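You operate a simulated robot arm through the tools that you are given. There is no shell and no other tool.

The job below is to be done with a simulated robot arm. You get a single attempt, and the scene is never put back.

TASK
Clamp the small carton, fold its side flaps, lay the green tape strip on the seam and roll it down.
Fine: green lever down to HOLD; roll the whole strip with the orange roller and put the roller back; the other strips stay. Set down upright: orange roller.

The check looks at the end state, three seconds after you hand in, the way a careful person would. Anything else that was tipped, shoved, dropped, spilled or broken makes it a failure. Flat cloth is picked up by pressing the open fingertips on it (5 to 10 N) and closing them slowly along it; thin cloth reads only 2 to 8 mm in the jaws.

THE ROBOT
A 7-joint arm with a two-finger parallel gripper, fixed in place. Base frame: the origin is at the foot of the arm, x ahead of it, y to its left, z up. Lengths are in cm, angles in degrees, forces in N, time in s.
Its first joint turns from -132.0 to 132.0 degrees. Payload 3.91 kg.
The tool frame sits at the grasp point between the pads (the TCP): z along the fingers, y along the line on which they close. The tips reach 3 cm beyond it. Largest opening 11 cm; finger width 2, thickness 1; the body of the gripper, 4.8 by 11.2 cm, starts 5.5 cm behind the TCP.
Orientation is that of the tool frame in the base frame, as [roll, pitch, yaw] about the fixed x, y, z axes, in that order (R = Rz(yaw) Ry(pitch) Rx(roll)). With the fingers straight down and closing along the base's y, the tool's x points along the base's -x, its y along +y and its z along -z.

THE INTERFACE
- The arm moves only by the tool arm_command. Its arguments are lists of equal length, an entry for each row: "offset": the shift along the tool's x, y, z in units of 500 mm (1.0 is 500 mm), a list of three; "rot": the turn, a rotation vector about the tool's x, y, z in units of 90 degrees (1.0 is 90 degrees), a list of three; "fingers": the closure in counts, from 0 (fully open) to 255 (shut). In form: {"offset": [[x, y, z], ...], "rot": [[rx, ry, rz], ...], "fingers": [fingers, ...]}. A call has 1 to 20 rows; each row is the pose to reach, as a shift and turn from the pose commanded when the call began, along the tool's axes at that moment. A call with a number of a shift or a turn outside -1 to 1 is refused whole. A row lasts 0.2 s, in which the tool goes at most 5 cm and 8.6 degrees; a call with a longer step from one row to the next is refused whole, and so is a gripper value outside its range. Where a pose cannot be reached the arm comes as near as it can. A force on the tool above 90 N (or 10 N above the force at the start of the call, whichever is more), or a blocked arm, ends the call early, and 0.2 s more pass. Each finger travels about 10.8 cm/s and halts on what it meets, pressing with about 42 N; the grip force reading is that of the motor and also rises with nothing between the fingers. The clock runs only during rows and for 0.2 s after the last one: add rows that repeat a pose to give the fingers time. The reply holds the time, the measured pose of the TCP, the force on the tool along the base axes, the opening and the grip force, in the units named above and with some noise, with the torque about the TCP (base axes, N m) and any sound that the robot's microphone picked up, and new pictures: "views" is both (left out), scene, wrist or none.
- Cameras (640 x 400 px; columns grow to the right, rows downward): "scene" is fixed at [22.21, -65.14, 158.15]; the picture's right is [0.91, 0.41, 0.00], its down [0.21, -0.46, -0.86] and it looks along [-0.35, 0.79, -0.51] (base axes); focal length 227 px, centre (320, 200). "wrist" rides on the gripper at [7.2, 1.7, -10.3] in the tool frame; the picture's right is [-0.23, 0.97, 0.00], its down [-0.76, -0.18, -0.62] and it looks along [-0.61, -0.14, 0.78] (tool axes); focal length 222 px, centre (320, 200). There is no depth. A picture from a camera that has moved, and an enlarged one, comes with that camera's place and axes in the base frame and with its lens.
- enlarge(camera, box): a new picture of the part [left, top, right, bottom] of that camera's present view, enlarged. The clock stands still meanwhile.
- close_job(): hands the job in; it is judged then, once.

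Places have to be worked out from the pictures, the camera data and where the tool is seen. Open the gripper and draw the arm clear of the work before you hand the job in, unless the task says otherwise.

The tools are called after "Call:" by a JSON object that holds its "name" and its "arguments". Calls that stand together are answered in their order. arm_command: Moves the arm, as the interface text tells. Its arguments: {"type":"object","properties":{"offset":{"type":"array"},"rot":{"type":"array"},"fingers":{"type":"array"},"views":{"type":"string","enum":["both","scene","wrist","none"]}},"required":["offset","rot","fingers"]} The other tools are called the same way: enlarge (camera, box) takes an enlarged picture of a part of a camera's view; close_job () hands the job in.

At the start:

```text
t: 0.0
eef_pos: [30.94, 59.21, 120.94]
ee_rot: [-179.9, 0.0, -180.0]
wrist_force: [0.1, -0.3, 0.7]
wrist_torque: [0.0, 0.03, 0.02]
finger_gap: 11.01
grasp_force: 0.0
```

scene: 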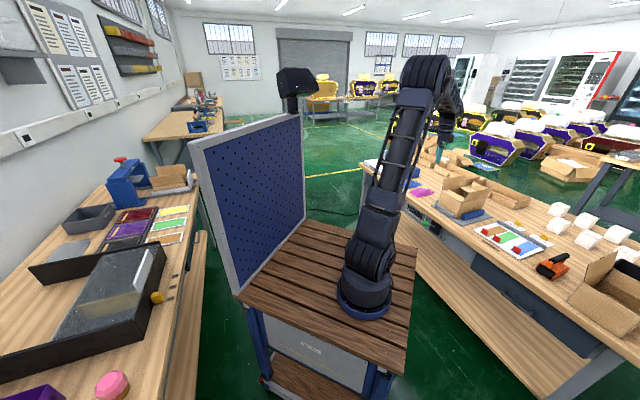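
wrist: 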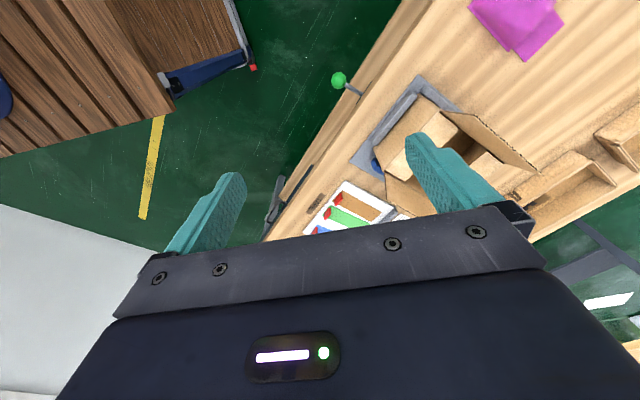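

I'll look closely at both views before moving anything: the work area with the carton, clamp lever, strip tray and roller looks to be on the right bench, at about x≈70, y≈60, z≈75.

Call:
{"name": "enlarge", "arguments": {"camera": "scene", "box": [400, 130, 560, 230]}}

Call:
{"name": "enlarge", "arguments": {"camera": "scene", "box": [480, 180, 640, 280]}}

Call:
{"name": "enlarge", "arguments": {"camera": "wrist", "box": [280, 40, 600, 240]}}

Call:
{"name": "enlarge", "arguments": {"camera": "scene", "box": [230, 180, 470, 330]}}

```text
4.00 times, centred on (480, 180) of scene
camera zoom: at [22.21, -65.14, 158.15], right [0.91, 0.41, 0.0], down [0.21, -0.46, -0.86], along [-0.35, 0.79, -0.51], focal length 907 px, centre (-320, 280)
```

zoom: 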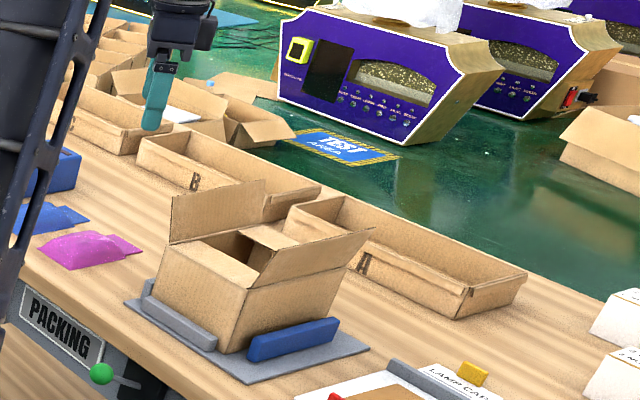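

```text
4.00 times, centred on (560, 230) of scene
camera zoom: at [22.21, -65.14, 158.15], right [0.91, 0.41, 0.0], down [0.21, -0.46, -0.86], along [-0.35, 0.79, -0.51], focal length 907 px, centre (-640, 80)
```

zoom: 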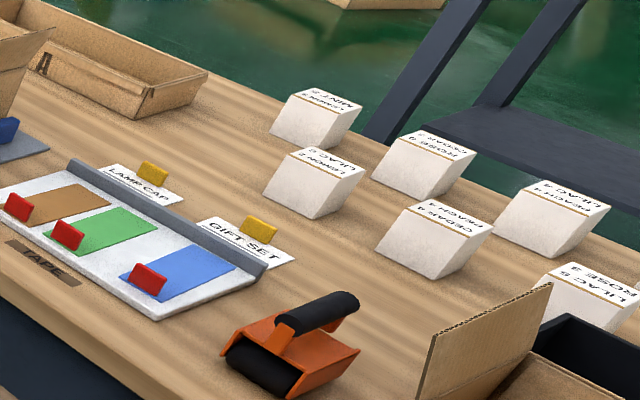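

```text
2.00 times, centred on (440, 140) of wrist
camera zoom: at [23.78, 60.97, 131.31], right [0.23, 0.97, 0.0], down [0.76, -0.18, 0.62], along [0.61, -0.14, -0.78], focal length 444 px, centre (80, 320)
```

zoom: 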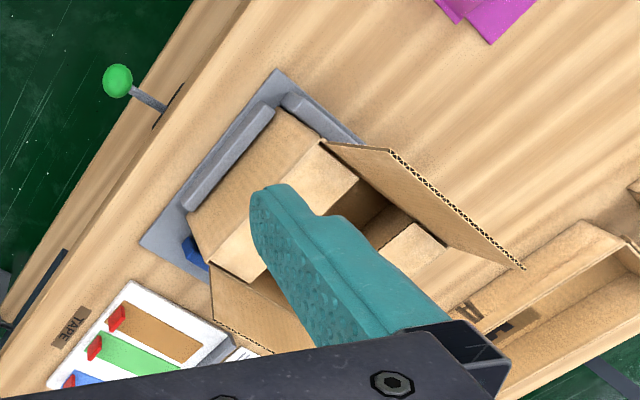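

```text
2.67 times, centred on (350, 255) of scene
camera zoom: at [22.21, -65.14, 158.15], right [0.91, 0.41, 0.0], down [0.21, -0.46, -0.86], along [-0.35, 0.79, -0.51], focal length 604 px, centre (240, 53)
```

zoom: 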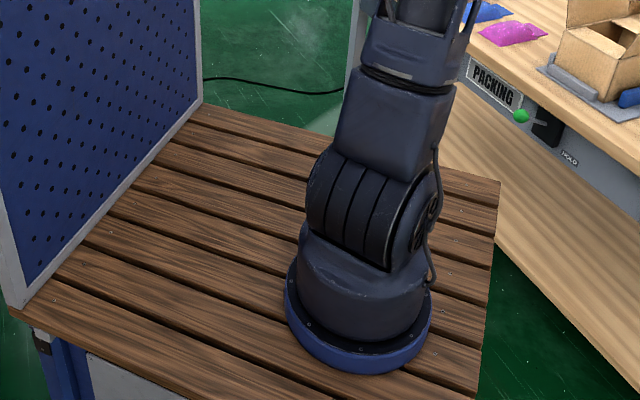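

The bench runs diagonally: its front edge points about -37° in the base frame, with the top at z≈79. The carton sits near (50, 81), the lever ball near (35, 63, 75) and the tape tray near (68, 56). I'll turn the tool to square up with the bench and hover for a better look.

Call:
{"name": "arm_command", "arguments": {"offset": [[-0.03, 0.025, 0.017], [-0.06, 0.05, 0.034], [-0.09, 0.075, 0.051], [-0.12, 0.1, 0.068], [-0.15, 0.125, 0.085], [-0.18, 0.15, 0.1], [-0.22, 0.18, 0.12], [-0.22, 0.18, 0.12]], "rot": [[0, 0, -0.0838], [0, 0, -0.1677], [0, 0, -0.2515], [0, 0, -0.3353], [0, 0, -0.4191], [0, 0, -0.503], [0, 0, -0.587], [0, 0, -0.587]], "fingers": [0, 0, 0, 0, 0, 0, 0, 0]}}

```text
t: 1.8
eef_pos: [41.86, 68.31, 114.95]
ee_rot: [179.9, 0.1, -127.1]
wrist_force: [-0.3, 0.9, 0.9]
wrist_torque: [0.0, 0.01, 0.01]
finger_gap: 10.98
grasp_force: 0.0
camera wrist: at [36.27, 63.59, 125.26], right [-0.64, 0.77, 0.0], down [0.6, 0.5, 0.62], along [0.48, 0.4, -0.78], focal length 222 px, centre (320, 200)
```

scene: 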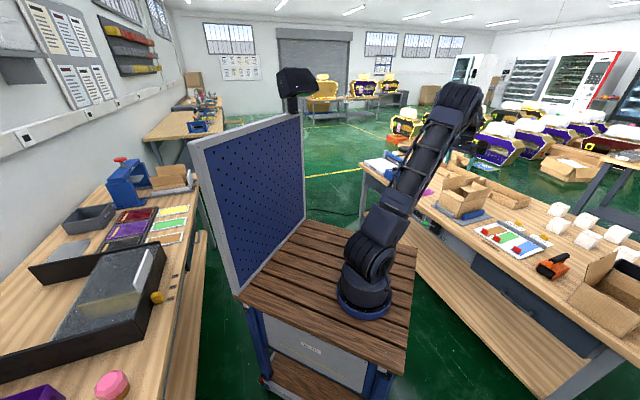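
wrist: 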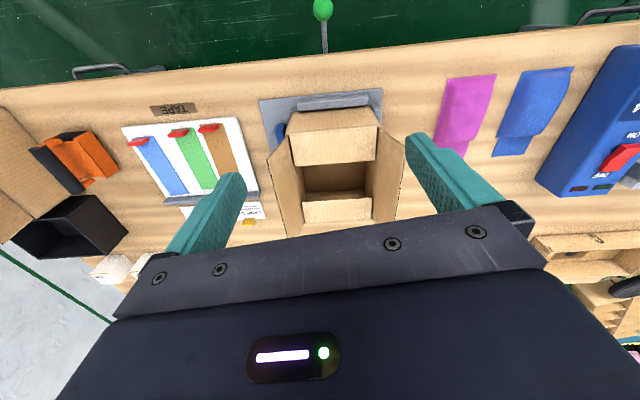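

This view is much clearer. I'll enlarge it to measure the carton, the lever, the strips and the roller.

Call:
{"name": "enlarge", "arguments": {"camera": "wrist", "box": [240, 0, 432, 120]}}

Call:
{"name": "enlarge", "arguments": {"camera": "wrist", "box": [240, 80, 464, 220]}}

Call:
{"name": "enlarge", "arguments": {"camera": "wrist", "box": [20, 80, 276, 240]}}

Call:
{"name": "enlarge", "arguments": {"camera": "scene", "box": [380, 160, 540, 260]}}

```text
3.33 times, centred on (336, 60) of wrist
camera zoom: at [36.27, 63.59, 125.26], right [-0.64, 0.77, 0.0], down [0.6, 0.5, 0.62], along [0.48, 0.4, -0.78], focal length 740 px, centre (267, 667)
```

zoom: 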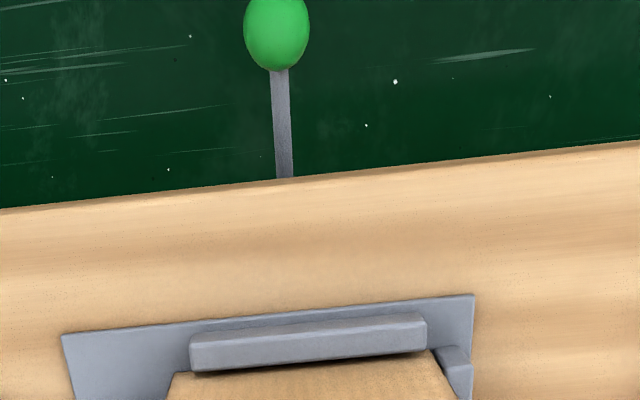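

```text
2.86 times, centred on (352, 150) of wrist
camera zoom: at [36.27, 63.59, 125.26], right [-0.64, 0.77, 0.0], down [0.6, 0.5, 0.62], along [0.48, 0.4, -0.78], focal length 635 px, centre (229, 343)
```

zoom: 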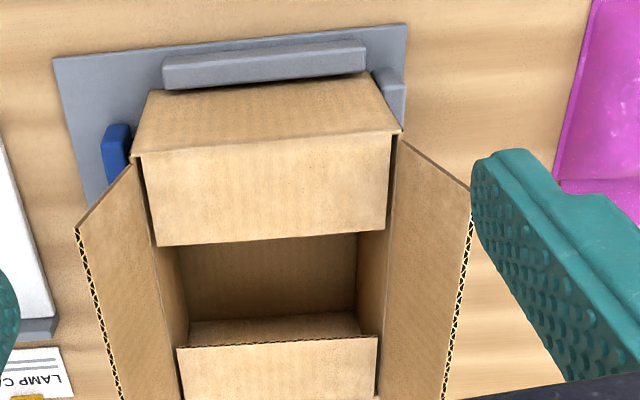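

```text
2.50 times, centred on (148, 160) of wrist
camera zoom: at [36.27, 63.59, 125.26], right [-0.64, 0.77, 0.0], down [0.6, 0.5, 0.62], along [0.48, 0.4, -0.78], focal length 555 px, centre (750, 300)
```

zoom: 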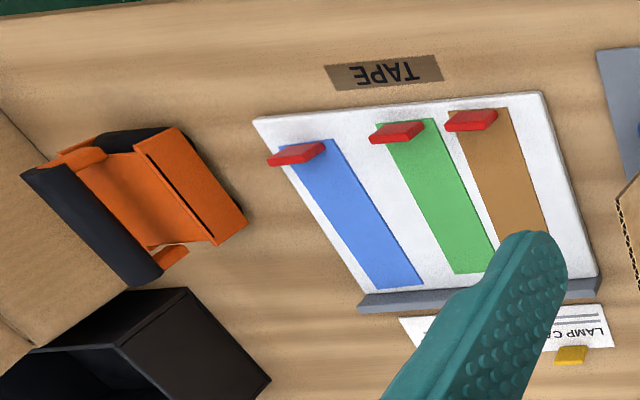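

```text
4.00 times, centred on (460, 210) of scene
camera zoom: at [22.21, -65.14, 158.15], right [0.91, 0.41, 0.0], down [0.21, -0.46, -0.86], along [-0.35, 0.79, -0.51], focal length 907 px, centre (-240, 160)
```

zoom: 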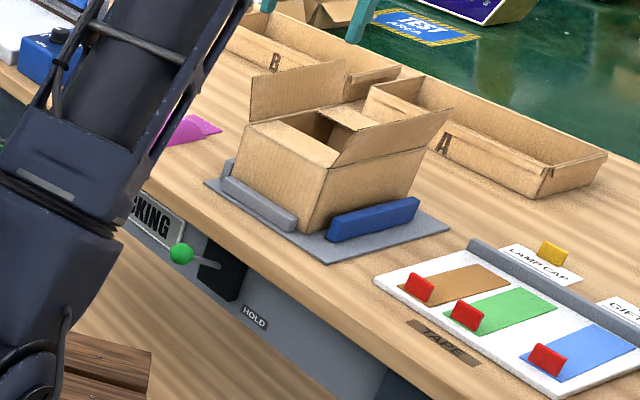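

Both cameras agree that the bench is turned 45°. Writing p=(x−y)/√2 and q=(x+y)/√2:

| Item | Position |
|---|---|
| Carton | p −27.5..−12.3, near face q≈84.5, rim z≈90.5 |
| Lever ball | p≈−20, q≈69 |
| Green strip | p 8.5..13.3, q 85..100.5 |

I'll move above the carton, squared to it, to see its full length.

Call:
{"name": "arm_command", "arguments": {"offset": [[-0.06, 0.004, -0.03], [-0.124, 0.0085, -0.06], [-0.124, 0.0085, -0.06]], "rot": [[0, 0, 0.044], [0, 0, 0.0878], [0, 0, 0.0878]], "fingers": [0, 0, 0], "views": "wrist"}}

Call:
{"name": "enlarge", "arguments": {"camera": "wrist", "box": [220, 0, 444, 140]}}

Call:
{"name": "enlarge", "arguments": {"camera": "wrist", "box": [20, 20, 276, 180]}}

```text
t: 2.6
eef_pos: [45.36, 73.67, 117.85]
ee_rot: [180.0, 0.0, -135.1]
wrist_force: [0.1, 0.7, -0.4]
wrist_torque: [0.03, -0.04, -0.01]
finger_gap: 11.01
grasp_force: 0.0
camera wrist: at [39.06, 69.8, 128.21], right [-0.53, 0.85, 0.0], down [0.66, 0.41, 0.62], along [0.53, 0.33, -0.78], focal length 222 px, centre (320, 200)
```

wrist: 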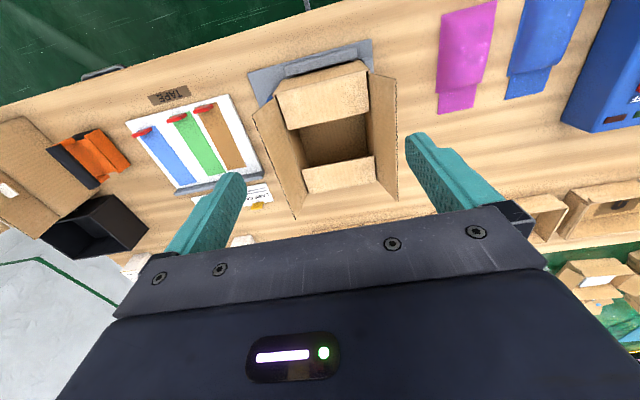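

```text
2.86 times, centred on (332, 70) of wrist
camera zoom: at [39.06, 69.8, 128.21], right [-0.53, 0.85, 0.0], down [0.66, 0.41, 0.62], along [0.53, 0.33, -0.78], focal length 635 px, centre (286, 571)
```

zoom: 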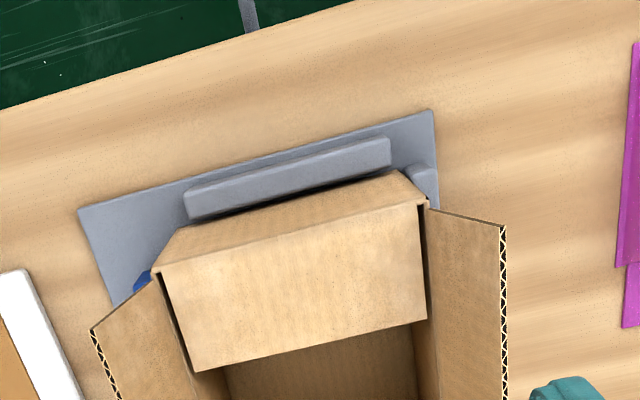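

```text
2.50 times, centred on (148, 100) of wrist
camera zoom: at [39.06, 69.8, 128.21], right [-0.53, 0.85, 0.0], down [0.66, 0.41, 0.62], along [0.53, 0.33, -0.78], focal length 555 px, centre (750, 450)
```

zoom: 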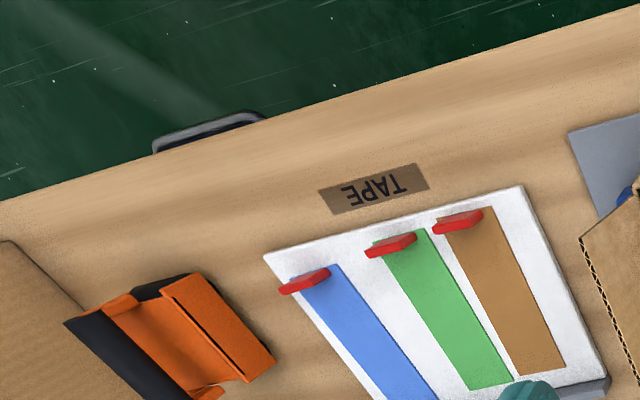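

Zooming in on the whole carton and on the roller from this pose.

Call:
{"name": "enlarge", "arguments": {"camera": "wrist", "box": [210, 40, 434, 180]}}

Call:
{"name": "enlarge", "arguments": {"camera": "wrist", "box": [210, 110, 434, 250]}}

Call:
{"name": "enlarge", "arguments": {"camera": "wrist", "box": [0, 100, 176, 210]}}

Call:
{"name": "enlarge", "arguments": {"camera": "scene", "box": [520, 240, 600, 290]}}

Call:
{"name": "enlarge", "arguments": {"camera": "scene", "box": [420, 165, 500, 215]}}

```text
2.86 times, centred on (322, 110) of wrist
camera zoom: at [39.06, 69.8, 128.21], right [-0.53, 0.85, 0.0], down [0.66, 0.41, 0.62], along [0.53, 0.33, -0.78], focal length 635 px, centre (314, 457)
```

zoom: 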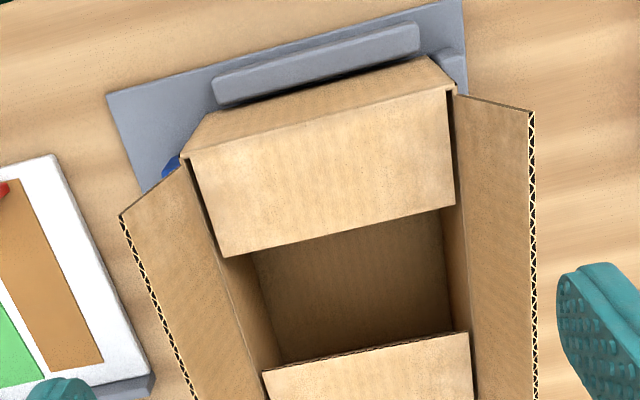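

```text
2.86 times, centred on (322, 180) of wrist
camera zoom: at [39.06, 69.8, 128.21], right [-0.53, 0.85, 0.0], down [0.66, 0.41, 0.62], along [0.53, 0.33, -0.78], focal length 635 px, centre (314, 257)
```

zoom: 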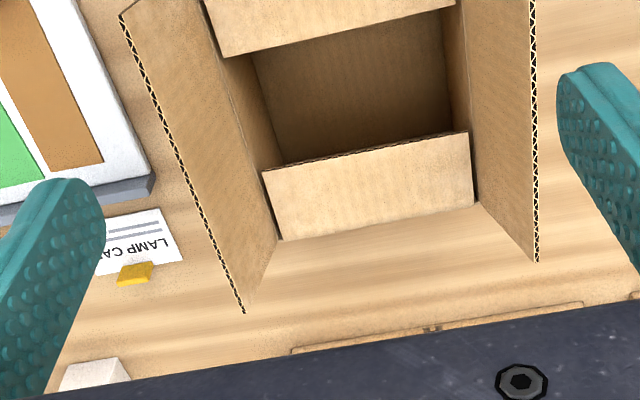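

```text
3.64 times, centred on (88, 155) of wrist
camera zoom: at [39.06, 69.8, 128.21], right [-0.53, 0.85, 0.0], down [0.66, 0.41, 0.62], along [0.53, 0.33, -0.78], focal length 808 px, centre (1164, 364)
```

zoom: 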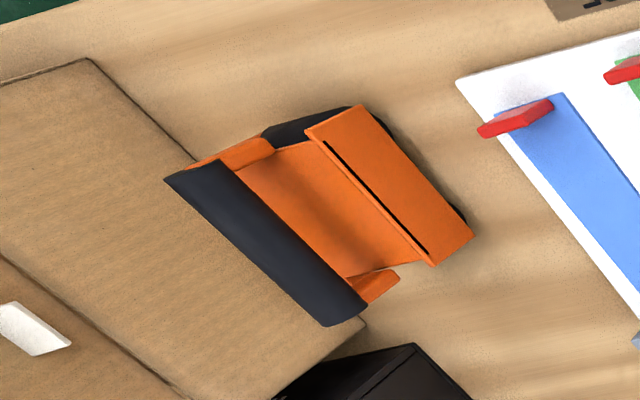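

```text
8.00 times, centred on (560, 265) of scene
camera zoom: at [22.21, -65.14, 158.15], right [0.91, 0.41, 0.0], down [0.21, -0.46, -0.86], along [-0.35, 0.79, -0.51], focal length 1813 px, centre (-1600, -320)
```

zoom: 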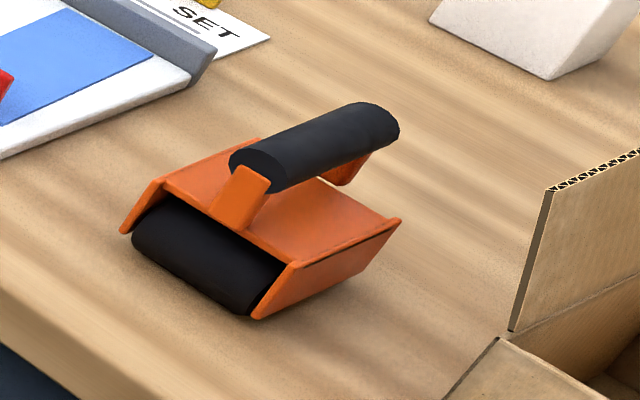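

```text
8.00 times, centred on (460, 190) of scene
camera zoom: at [22.21, -65.14, 158.15], right [0.91, 0.41, 0.0], down [0.21, -0.46, -0.86], along [-0.35, 0.79, -0.51], focal length 1813 px, centre (-800, 280)
```

zoom: 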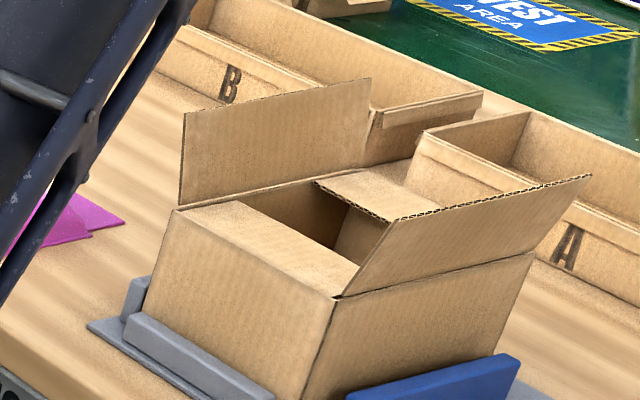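

The carton measures about 15 × 20 cm (p −27.5..−12.7, q 84..104), with the seam along q at p≈−20. Before pushing the lever I'll check it more closely from the scene camera.

Call:
{"name": "enlarge", "arguments": {"camera": "scene", "box": [400, 195, 480, 245]}}

Call:
{"name": "enlarge", "arguments": {"camera": "scene", "box": [360, 120, 520, 220]}}

```text
8.00 times, centred on (440, 220) of scene
camera zoom: at [22.21, -65.14, 158.15], right [0.91, 0.41, 0.0], down [0.21, -0.46, -0.86], along [-0.35, 0.79, -0.51], focal length 1813 px, centre (-640, 40)
```

zoom: 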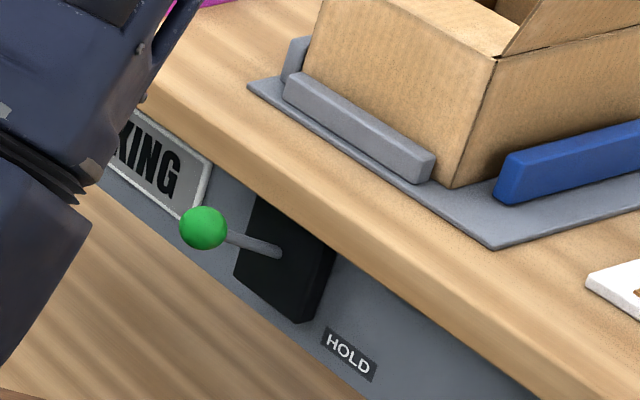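

```text
4.00 times, centred on (440, 170) of scene
camera zoom: at [22.21, -65.14, 158.15], right [0.91, 0.41, 0.0], down [0.21, -0.46, -0.86], along [-0.35, 0.79, -0.51], focal length 907 px, centre (-160, 320)
```

zoom: 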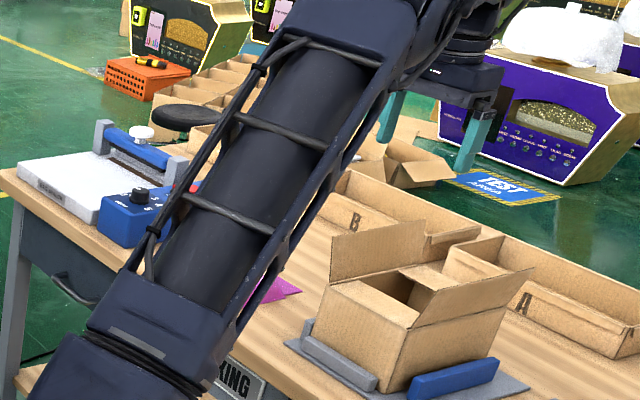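

The lever pivots at roughly q≈78, z≈71. The ball is up at q≈69.3, z≈76, with HOLD below it. I'll close the fingers and hover the tips directly above the ball.

Call:
{"name": "arm_command", "arguments": {"offset": [[0.08, 0, 0], [0.16, 0, 0], [0.24, 0, 0.04], [0.302, 0, 0.12], [0.302, 0, 0.21], [0.302, 0, 0.3], [0.302, 0, 0.39], [0.302, 0, 0.48], [0.302, 0, 0.57], [0.302, 0, 0.66], [0.302, 0, 0.66]], "rot": [[0, 0, 0], [0, 0, 0], [0, 0, 0], [0, 0, 0], [0, 0, 0], [0, 0, 0], [0, 0, 0], [0, 0, 0], [0, 0, 0], [0, 0, 0], [0, 0, 0]], "fingers": [255, 255, 255, 255, 255, 255, 255, 255, 255, 255, 255]}}

Call:
{"name": "enlarge", "arguments": {"camera": "scene", "box": [400, 170, 480, 220]}}

```text
refused: row 4 steps farther than a row can; nothing moved
```

```text
8.00 times, centred on (440, 195) of scene
camera zoom: at [22.21, -65.14, 158.15], right [0.91, 0.41, 0.0], down [0.21, -0.46, -0.86], along [-0.35, 0.79, -0.51], focal length 1813 px, centre (-640, 240)
```

zoom: 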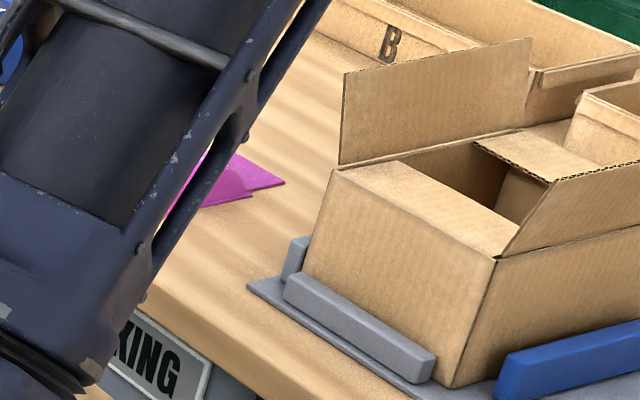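

The call was refused because one row stepped too far, so nothing moved. I'm sending the same approach again with smaller steps.

Call:
{"name": "arm_command", "arguments": {"offset": [[0.08, 0, 0], [0.16, 0, 0.0], [0.24, 0, 0.04], [0.302, 0, 0.1], [0.302, 0, 0.195], [0.302, 0, 0.29], [0.302, 0, 0.385], [0.302, 0, 0.48], [0.302, 0, 0.57], [0.302, 0, 0.66], [0.302, 0, 0.66]], "rot": [[0, 0, 0], [0, 0, 0], [0, 0, 0], [0, 0, 0], [0, 0, 0], [0, 0, 0], [0, 0, 0], [0, 0, 0], [0, 0, 0], [0, 0, 0], [0, 0, 0]], "fingers": [255, 255, 255, 255, 255, 255, 255, 255, 255, 255, 255]}}

Call:
{"name": "enlarge", "arguments": {"camera": "scene", "box": [400, 170, 480, 220]}}

Call:
{"name": "enlarge", "arguments": {"camera": "wrist", "box": [220, 80, 420, 205]}}

```text
t: 5.0
eef_pos: [34.73, 63.0, 84.97]
ee_rot: [-179.9, -0.1, -135.0]
wrist_force: [-0.6, -0.2, 0.4]
wrist_torque: [0.02, -0.02, 0.01]
finger_gap: 0.0
grasp_force: 37.4
camera wrist: at [28.41, 59.07, 95.27], right [-0.53, 0.85, 0.0], down [0.66, 0.41, 0.62], along [0.53, 0.33, -0.78], focal length 222 px, centre (320, 200)
```

scene: 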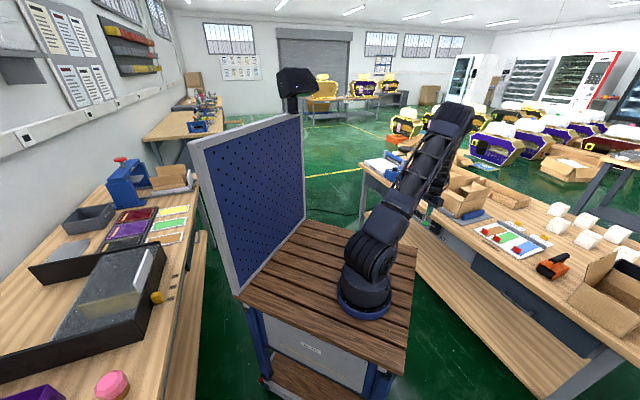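
wrist: 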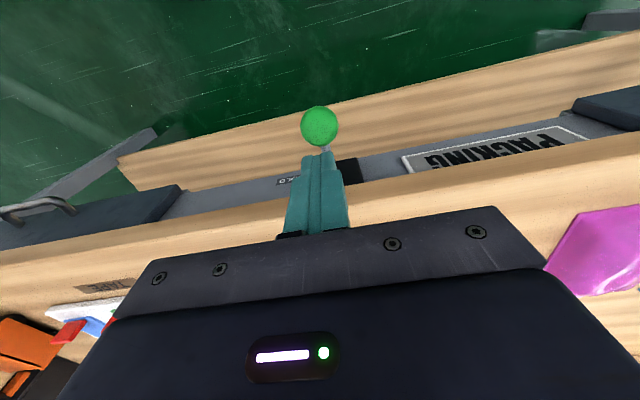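

```text
8.00 times, centred on (440, 195) of scene
camera zoom: at [22.21, -65.14, 158.15], right [0.91, 0.41, 0.0], down [0.21, -0.46, -0.86], along [-0.35, 0.79, -0.51], focal length 1813 px, centre (-640, 240)
```

zoom: 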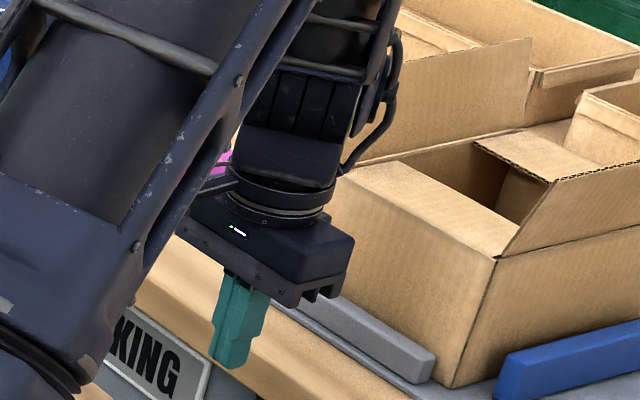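

```text
3.20 times, centred on (320, 142) of wrist
camera zoom: at [28.41, 59.07, 95.27], right [-0.53, 0.85, 0.0], down [0.66, 0.41, 0.62], along [0.53, 0.33, -0.78], focal length 711 px, centre (320, 384)
```

zoom: 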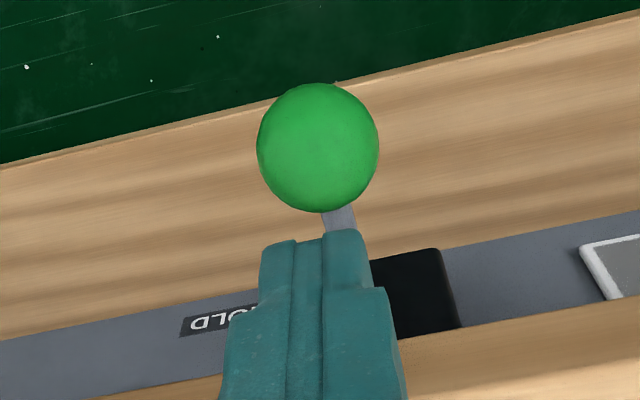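

The fingertips are right above the ball, to within about half a cm. Pressing straight down slowly.

Call:
{"name": "arm_command", "arguments": {"offset": [[0, 0, 0.02], [0, 0, 0.04], [0, 0, 0.06], [0, 0, 0.08], [0, 0, 0.1], [0, 0, 0.12], [0, 0, 0.14], [0, 0, 0.16], [0, 0, 0.18], [0, 0, 0.2], [0, 0, 0.22], [0, 0, 0.24], [0, 0, 0.26], [0, 0, 0.28]], "rot": [[0, 0, 0], [0, 0, 0], [0, 0, 0], [0, 0, 0], [0, 0, 0], [0, 0, 0], [0, 0, 0], [0, 0, 0], [0, 0, 0], [0, 0, 0], [0, 0, 0], [0, 0, 0], [0, 0, 0], [0, 0, 0]], "fingers": [255, 255, 255, 255, 255, 255, 255, 255, 255, 255, 255, 255, 255, 255]}}

Call:
{"name": "enlarge", "arguments": {"camera": "wrist", "box": [220, 80, 420, 205]}}

Call:
{"name": "enlarge", "arguments": {"camera": "scene", "box": [400, 170, 480, 220]}}

```text
t: 8.0
eef_pos: [34.61, 62.93, 71.04]
ee_rot: [180.0, 0.0, -135.1]
wrist_force: [0.6, 0.9, 0.2]
wrist_torque: [0.0, -0.03, -0.03]
finger_gap: 0.0
grasp_force: 37.4
camera wrist: at [28.33, 58.96, 81.32], right [-0.53, 0.85, 0.0], down [0.66, 0.41, 0.62], along [0.53, 0.33, -0.78], focal length 222 px, centre (320, 200)
```

scene: 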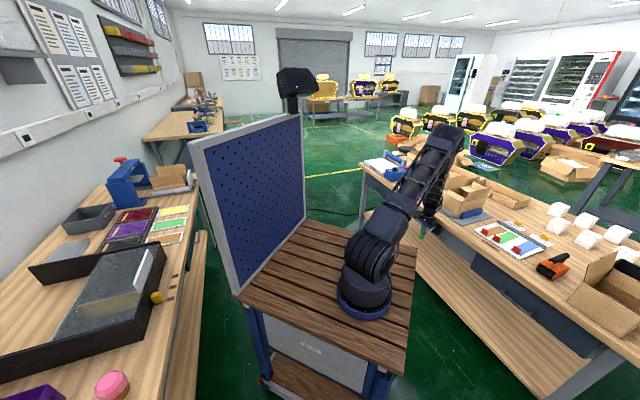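
wrist: 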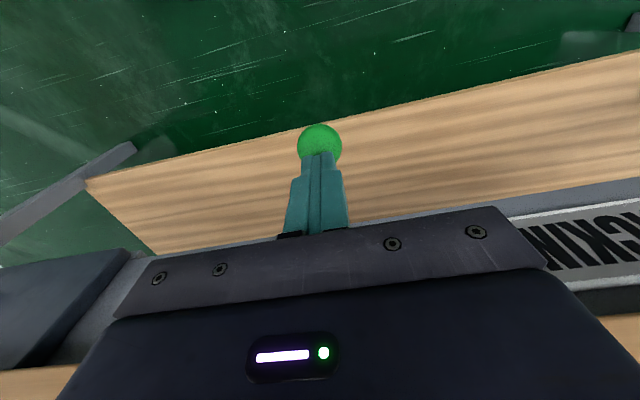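

```text
3.20 times, centred on (320, 142) of wrist
camera zoom: at [28.33, 58.96, 81.32], right [-0.53, 0.85, 0.0], down [0.66, 0.41, 0.62], along [0.53, 0.33, -0.78], focal length 711 px, centre (320, 384)
```

zoom: 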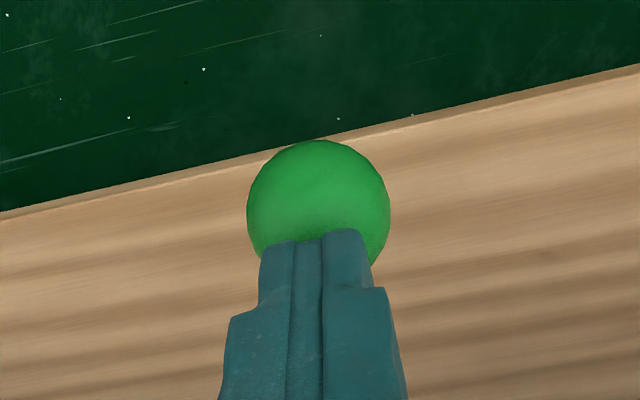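

```text
8.00 times, centred on (440, 195) of scene
camera zoom: at [22.21, -65.14, 158.15], right [0.91, 0.41, 0.0], down [0.21, -0.46, -0.86], along [-0.35, 0.79, -0.51], focal length 1813 px, centre (-640, 240)
```

zoom: 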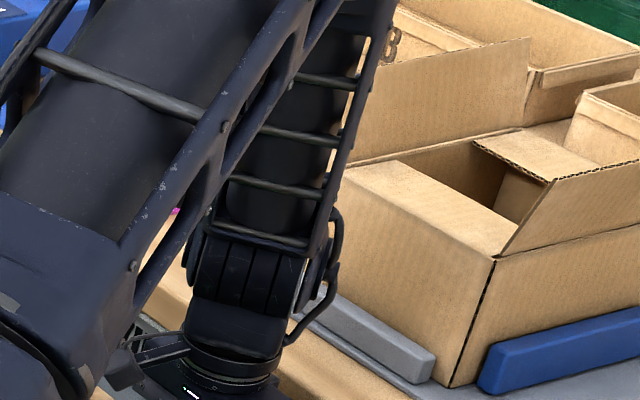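

The blue jaw has moved in part of the way, and the lever is still giving freely. I'll carry on down in small steps until it stops.

Call:
{"name": "arm_command", "arguments": {"offset": [[0, 0, 0.01], [0, 0, 0.02], [0, 0, 0.03], [0, 0, 0.04], [0, 0, 0.05], [0, 0, 0.06], [0, 0, 0.07], [0, 0, 0.08]], "rot": [[0, 0, 0], [0, 0, 0], [0, 0, 0], [0, 0, 0], [0, 0, 0], [0, 0, 0], [0, 0, 0], [0, 0, 0]], "fingers": [255, 255, 255, 255, 255, 255, 255, 255]}}

Call:
{"name": "enlarge", "arguments": {"camera": "wrist", "box": [220, 80, 420, 205]}}

Call:
{"name": "enlarge", "arguments": {"camera": "scene", "box": [400, 170, 480, 220]}}

```text
t: 8.6
eef_pos: [34.6, 62.97, 70.53]
ee_rot: [179.9, 0.2, -135.0]
wrist_force: [-3.1, -12.6, 33.7]
wrist_torque: [-0.47, 0.2, 0.11]
finger_gap: 0.0
grasp_force: 38.0
stopped in row 3: the force on the tool passed its limit at 104 N (the readings are from after the stop); the commanded pose is now the measured one
camera wrist: at [28.37, 59.04, 80.96], right [-0.53, 0.85, 0.0], down [0.66, 0.41, 0.63], along [0.53, 0.33, -0.78], focal length 222 px, centre (320, 200)
```

scene: 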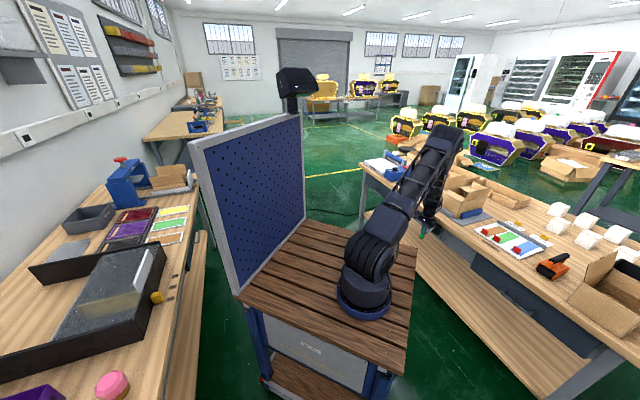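
wrist: 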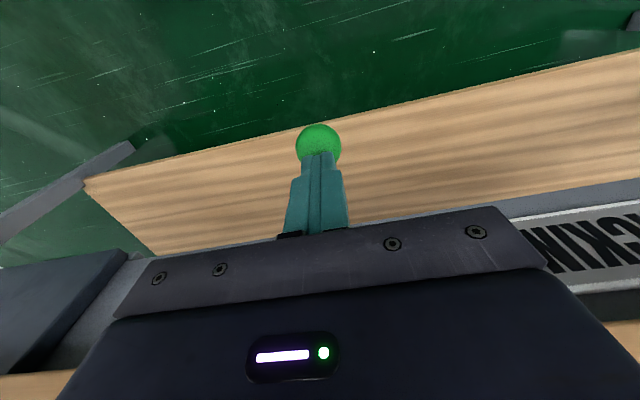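

```text
3.20 times, centred on (320, 142) of wrist
camera zoom: at [28.37, 59.04, 80.96], right [-0.53, 0.85, 0.0], down [0.66, 0.41, 0.63], along [0.53, 0.33, -0.78], focal length 711 px, centre (320, 384)
```

zoom: 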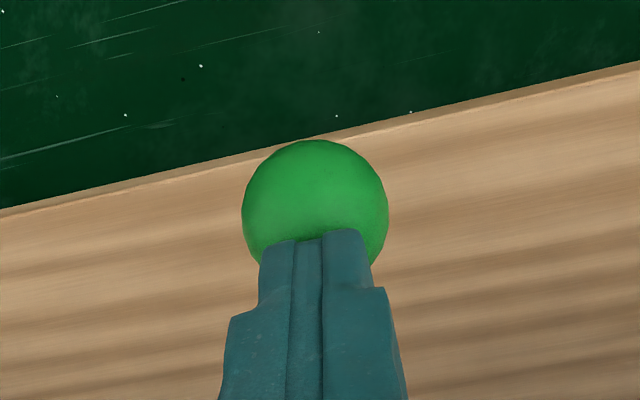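

```text
8.00 times, centred on (440, 195) of scene
camera zoom: at [22.21, -65.14, 158.15], right [0.91, 0.41, 0.0], down [0.21, -0.46, -0.86], along [-0.35, 0.79, -0.51], focal length 1813 px, centre (-640, 240)
```

zoom: 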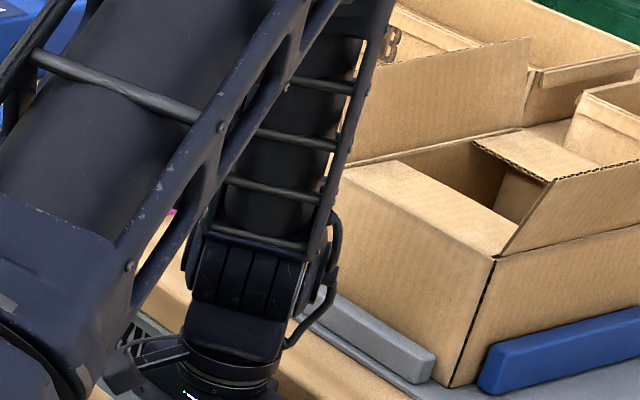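

The lever hit its end stop with the ball at z≈66, and the jaw has closed on the carton. Next I'll rise clear and move outside the −p flap, whose top edge is at about z≈98.

Call:
{"name": "arm_command", "arguments": {"offset": [[0, 0, -0.06], [0, 0, -0.14], [0, 0, -0.23], [0, 0, -0.32], [0, 0, -0.41], [0, 0, -0.5], [0, 0, -0.59], [0, 0, -0.68], [0, 0, -0.77], [0, 0, -0.81], [-0.067, 0.053, -0.81], [-0.133, 0.107, -0.81], [-0.2, 0.16, -0.81], [-0.267, 0.213, -0.81], [-0.333, 0.267, -0.81], [-0.4, 0.32, -0.81], [-0.4, 0.32, -0.81]], "rot": [[0, 0, 0], [0, 0, 0], [0, 0, 0], [0, 0, 0], [0, 0, 0], [0, 0, 0], [0, 0, 0], [0, 0, 0], [0, 0, 0], [0, 0, 0], [0, 0, 0], [0, 0, 0], [0, 0, 0], [0, 0, 0], [0, 0, 0], [0, 0, 0], [0, 0, 0]], "fingers": [255, 255, 255, 255, 255, 255, 255, 255, 255, 255, 255, 255, 255, 255, 255, 255, 255]}}

Call:
{"name": "enlarge", "arguments": {"camera": "scene", "box": [400, 165, 520, 240]}}

Call:
{"name": "enlarge", "arguments": {"camera": "wrist", "box": [120, 0, 440, 200]}}

```text
t: 12.2
eef_pos: [37.46, 88.63, 110.84]
ee_rot: [180.0, 0.1, -134.9]
wrist_force: [0.0, -0.1, -0.2]
wrist_torque: [0.03, 0.01, -0.01]
finger_gap: 0.02
grasp_force: 38.1
camera wrist: at [31.26, 84.76, 121.2], right [-0.53, 0.85, 0.0], down [0.66, 0.41, 0.62], along [0.53, 0.33, -0.78], focal length 222 px, centre (320, 200)
```

scene: 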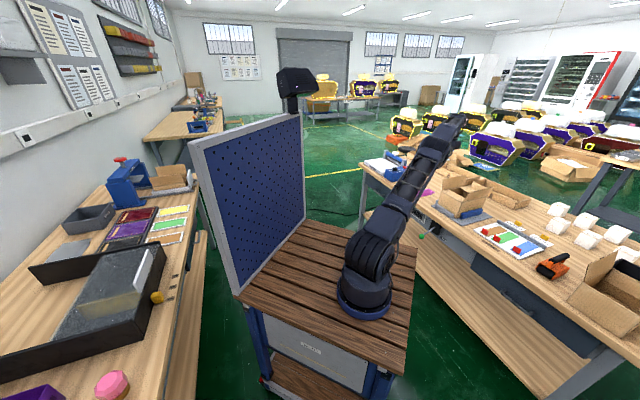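
wrist: 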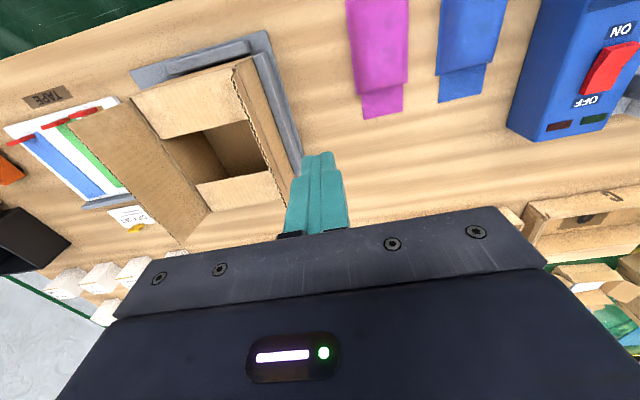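

```text
5.33 times, centred on (460, 202) of scene
camera zoom: at [22.21, -65.14, 158.15], right [0.91, 0.41, 0.0], down [0.21, -0.46, -0.86], along [-0.35, 0.79, -0.51], focal length 1209 px, centre (-427, 187)
```

zoom: 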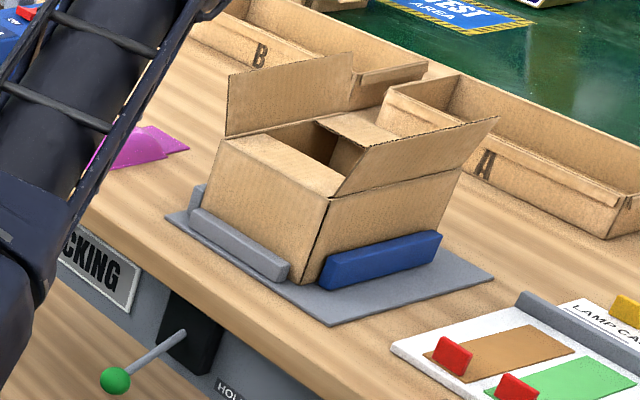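

```text
2.00 times, centred on (280, 100) of wrist
camera zoom: at [31.26, 84.76, 121.2], right [-0.53, 0.85, 0.0], down [0.66, 0.41, 0.62], along [0.53, 0.33, -0.78], focal length 444 px, centre (400, 400)
```

zoom: 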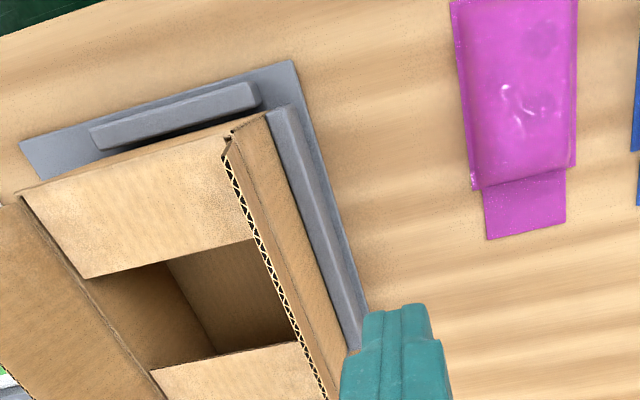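

The lever is down at HOLD and the blue jaw is against the carton. Now I'll sweep the −p flap inward and down, with closed fingers, along an arc about its hinge.

Call:
{"name": "arm_command", "arguments": {"offset": [[0, 0, 0.09], [0, 0, 0.18], [0, 0, 0.265], [-0.0, -0.064, 0.265], [0, -0.114, 0.261], [0, -0.14, 0.263], [0, -0.16, 0.261], [0, -0.174, 0.262], [0, -0.188, 0.265], [0, -0.2, 0.271], [0, -0.212, 0.279], [0, -0.222, 0.29], [0, -0.23, 0.301], [0, -0.238, 0.321], [0, -0.24, 0.331], [0, -0.24, 0.331]], "rot": [[0, 0, 0], [0, 0, 0], [0, 0, 0], [0, 0, 0], [0, 0, 0], [0, 0, 0], [0, 0, 0], [0, 0, 0], [0, 0, 0], [0, 0, 0], [0, 0, 0], [0, 0, 0], [0, 0, 0], [0, 0, 0], [0, 0, 0], [0, 0, 0]], "fingers": [255, 255, 255, 255, 255, 255, 255, 255, 255, 255, 255, 255, 255, 255, 255, 255]}}

Call:
{"name": "enlarge", "arguments": {"camera": "scene", "box": [400, 155, 520, 230]}}

Call:
{"name": "enlarge", "arguments": {"camera": "wrist", "box": [120, 0, 440, 200]}}

```text
t: 15.6
eef_pos: [45.81, 79.97, 95.09]
ee_rot: [179.7, 0.5, -134.9]
wrist_force: [-14.1, 6.6, 71.8]
wrist_torque: [0.1, 0.65, 0.02]
finger_gap: 0.0
grasp_force: 37.1
camera wrist: at [39.45, 75.99, 105.39], right [-0.53, 0.85, 0.01], down [0.66, 0.41, 0.63], along [0.53, 0.34, -0.78], focal length 222 px, centre (320, 200)
```

scene: 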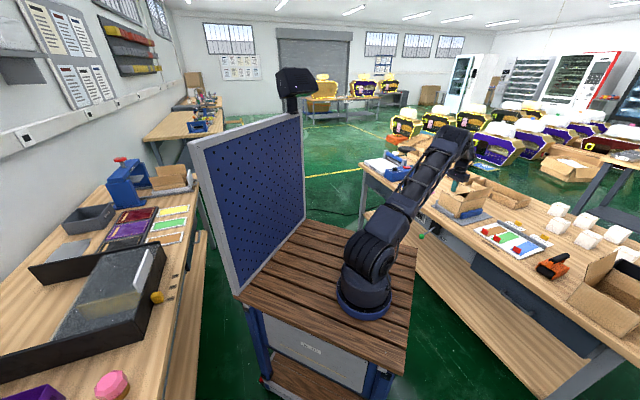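
wrist: 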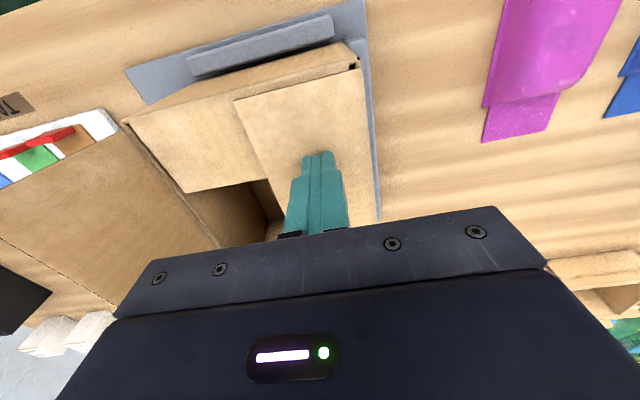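

```text
5.33 times, centred on (460, 192) of scene
camera zoom: at [22.21, -65.14, 158.15], right [0.91, 0.41, 0.0], down [0.21, -0.46, -0.86], along [-0.35, 0.79, -0.51], focal length 1209 px, centre (-427, 240)
```

zoom: 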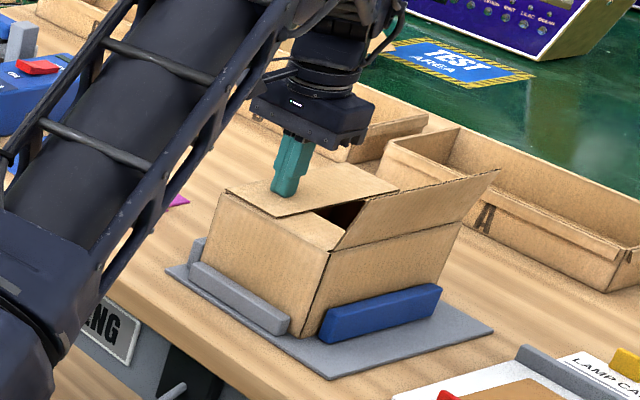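

```text
2.00 times, centred on (280, 100) of wrist
camera zoom: at [39.45, 75.99, 105.39], right [-0.53, 0.85, 0.01], down [0.66, 0.41, 0.63], along [0.53, 0.34, -0.78], focal length 444 px, centre (400, 400)
```

zoom: 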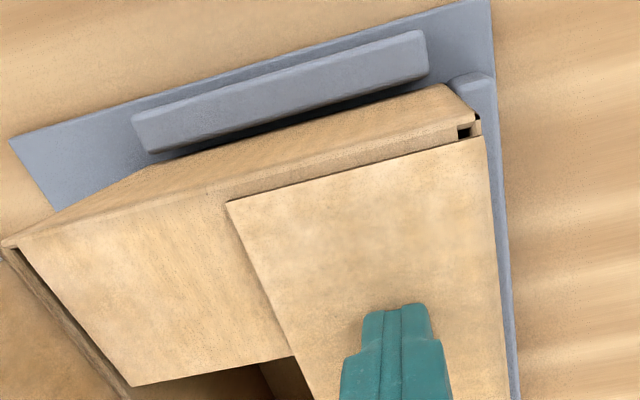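

The −p flap is down, with its surface at z≈92. I'll lift off gently and check that it stays folded.

Call:
{"name": "arm_command", "arguments": {"offset": [[0, 0, -0.02], [0, 0, -0.05], [0, 0, -0.12], [0, 0, -0.2], [0, 0, -0.28], [0, 0, -0.3]], "rot": [[0, 0, 0], [0, 0, 0], [0, 0, 0], [0, 0, 0], [0, 0, 0], [0, 0, 0]], "fingers": [255, 255, 255, 255, 255, 255]}}

Call:
{"name": "enlarge", "arguments": {"camera": "wrist", "box": [120, 0, 440, 200]}}

Call:
{"name": "enlarge", "arguments": {"camera": "scene", "box": [400, 155, 520, 230]}}

```text
t: 17.0
eef_pos: [45.99, 79.89, 109.53]
ee_rot: [180.0, 0.1, -135.1]
wrist_force: [0.7, 0.8, 0.1]
wrist_torque: [-0.02, 0.02, 0.0]
finger_gap: 0.0
grasp_force: 37.7
camera wrist: at [39.67, 75.87, 119.84], right [-0.53, 0.85, 0.0], down [0.66, 0.41, 0.62], along [0.53, 0.33, -0.78], focal length 222 px, centre (320, 200)
```

scene: 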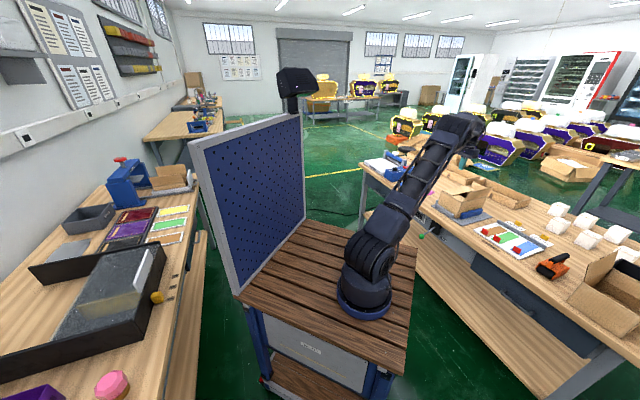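
wrist: 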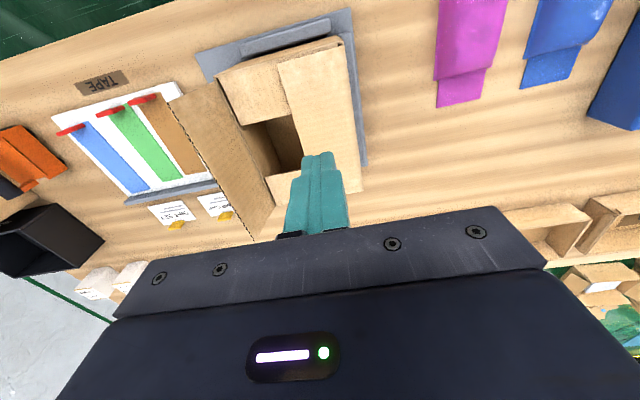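

```text
2.00 times, centred on (280, 100) of wrist
camera zoom: at [39.67, 75.87, 119.84], right [-0.53, 0.85, 0.0], down [0.66, 0.41, 0.62], along [0.53, 0.33, -0.78], focal length 444 px, centre (400, 400)
```

zoom: 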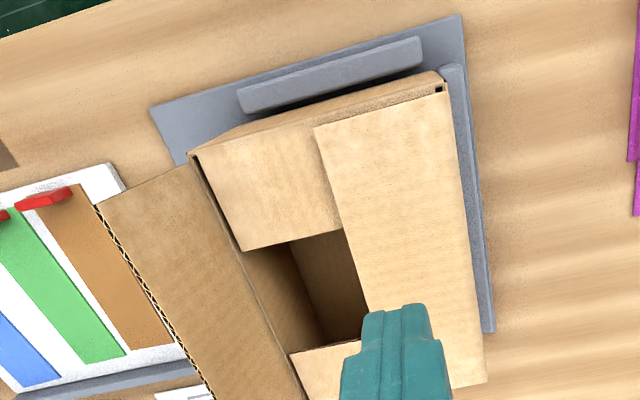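

```text
5.33 times, centred on (460, 192) of scene
camera zoom: at [22.21, -65.14, 158.15], right [0.91, 0.41, 0.0], down [0.21, -0.46, -0.86], along [-0.35, 0.79, -0.51], focal length 1209 px, centre (-427, 240)
```

zoom: 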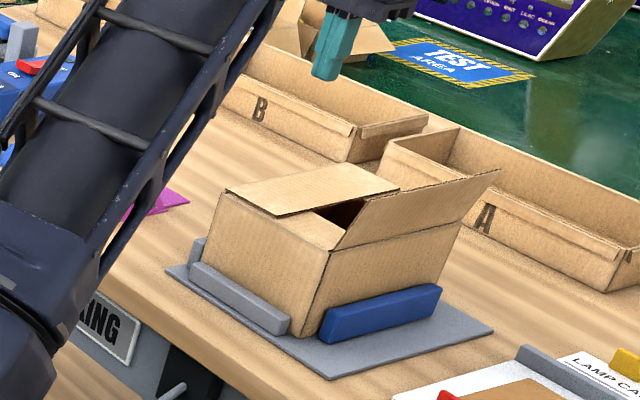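

The flap stays folded, with its free edge at p≈−20.3, which sets the seam. I'll cross over to the +p side and fold the other flap the same way.

Call:
{"name": "arm_command", "arguments": {"offset": [[0, -0.082, -0.03], [0, -0.164, -0.03], [0, -0.246, -0.03], [0, -0.328, -0.03], [0, -0.409, -0.03], [0, -0.409, 0.05], [0, -0.409, 0.14], [0, -0.409, 0.238], [0, -0.329, 0.238], [0, -0.299, 0.234], [0, -0.269, 0.236], [0, -0.249, 0.234], [0, -0.235, 0.236], [0, -0.221, 0.238], [0, -0.209, 0.244], [0, -0.197, 0.252], [0, -0.187, 0.262], [0, -0.179, 0.274], [0, -0.171, 0.288], [0, -0.171, 0.294]], "rot": [[0, 0, 0], [0, 0, 0], [0, 0, 0], [0, 0, 0], [0, 0, 0], [0, 0, 0], [0, 0, 0], [0, 0, 0], [0, 0, 0], [0, 0, 0], [0, 0, 0], [0, 0, 0], [0, 0, 0], [0, 0, 0], [0, 0, 0], [0, 0, 0], [0, 0, 0], [0, 0, 0], [0, 0, 0], [0, 0, 0]], "fingers": [255, 255, 255, 255, 255, 255, 255, 255, 255, 255, 255, 255, 255, 255, 255, 255, 255, 255, 255, 255]}}

Call:
{"name": "enlarge", "arguments": {"camera": "wrist", "box": [200, 0, 520, 200]}}

Call:
{"name": "enlarge", "arguments": {"camera": "scene", "box": [400, 155, 520, 230]}}

```text
t: 21.2
eef_pos: [52.17, 73.85, 95.15]
ee_rot: [179.9, 0.6, -135.1]
wrist_force: [6.0, -15.3, 47.6]
wrist_torque: [-0.57, -0.11, 0.01]
finger_gap: 0.0
grasp_force: 37.9
camera wrist: at [45.85, 69.76, 105.47], right [-0.53, 0.85, 0.0], down [0.66, 0.41, 0.63], along [0.53, 0.33, -0.78], focal length 222 px, centre (320, 200)
```

scene: 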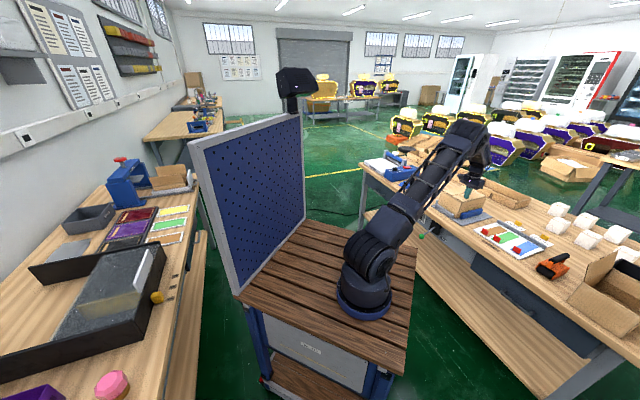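
wrist: 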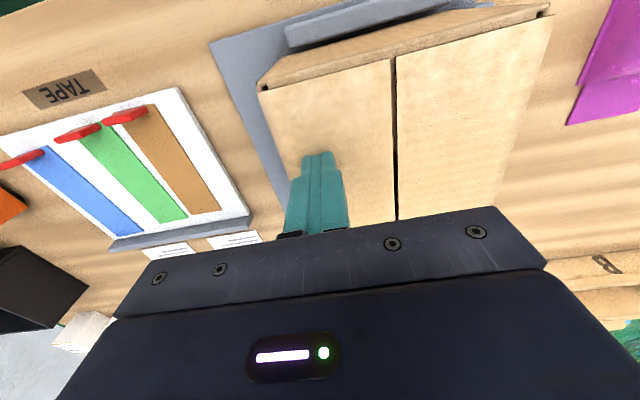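

```text
2.00 times, centred on (360, 100) of wrist
camera zoom: at [45.85, 69.76, 105.47], right [-0.53, 0.85, 0.0], down [0.66, 0.41, 0.63], along [0.53, 0.33, -0.78], focal length 444 px, centre (240, 400)
```

zoom: 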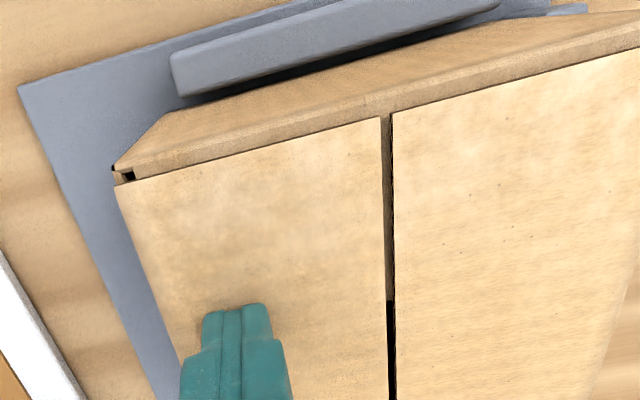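

```text
5.33 times, centred on (460, 192) of scene
camera zoom: at [22.21, -65.14, 158.15], right [0.91, 0.41, 0.0], down [0.21, -0.46, -0.86], along [-0.35, 0.79, -0.51], focal length 1209 px, centre (-427, 240)
```

zoom: 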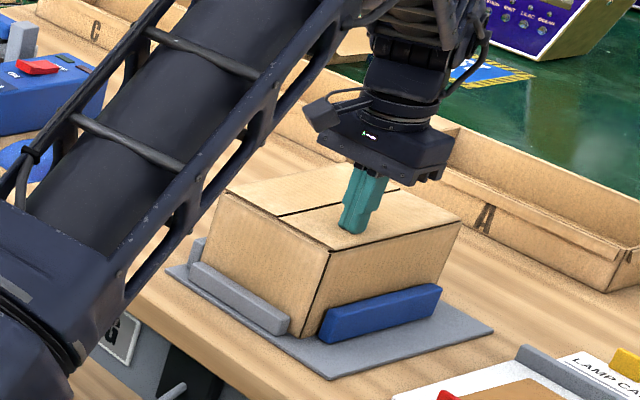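

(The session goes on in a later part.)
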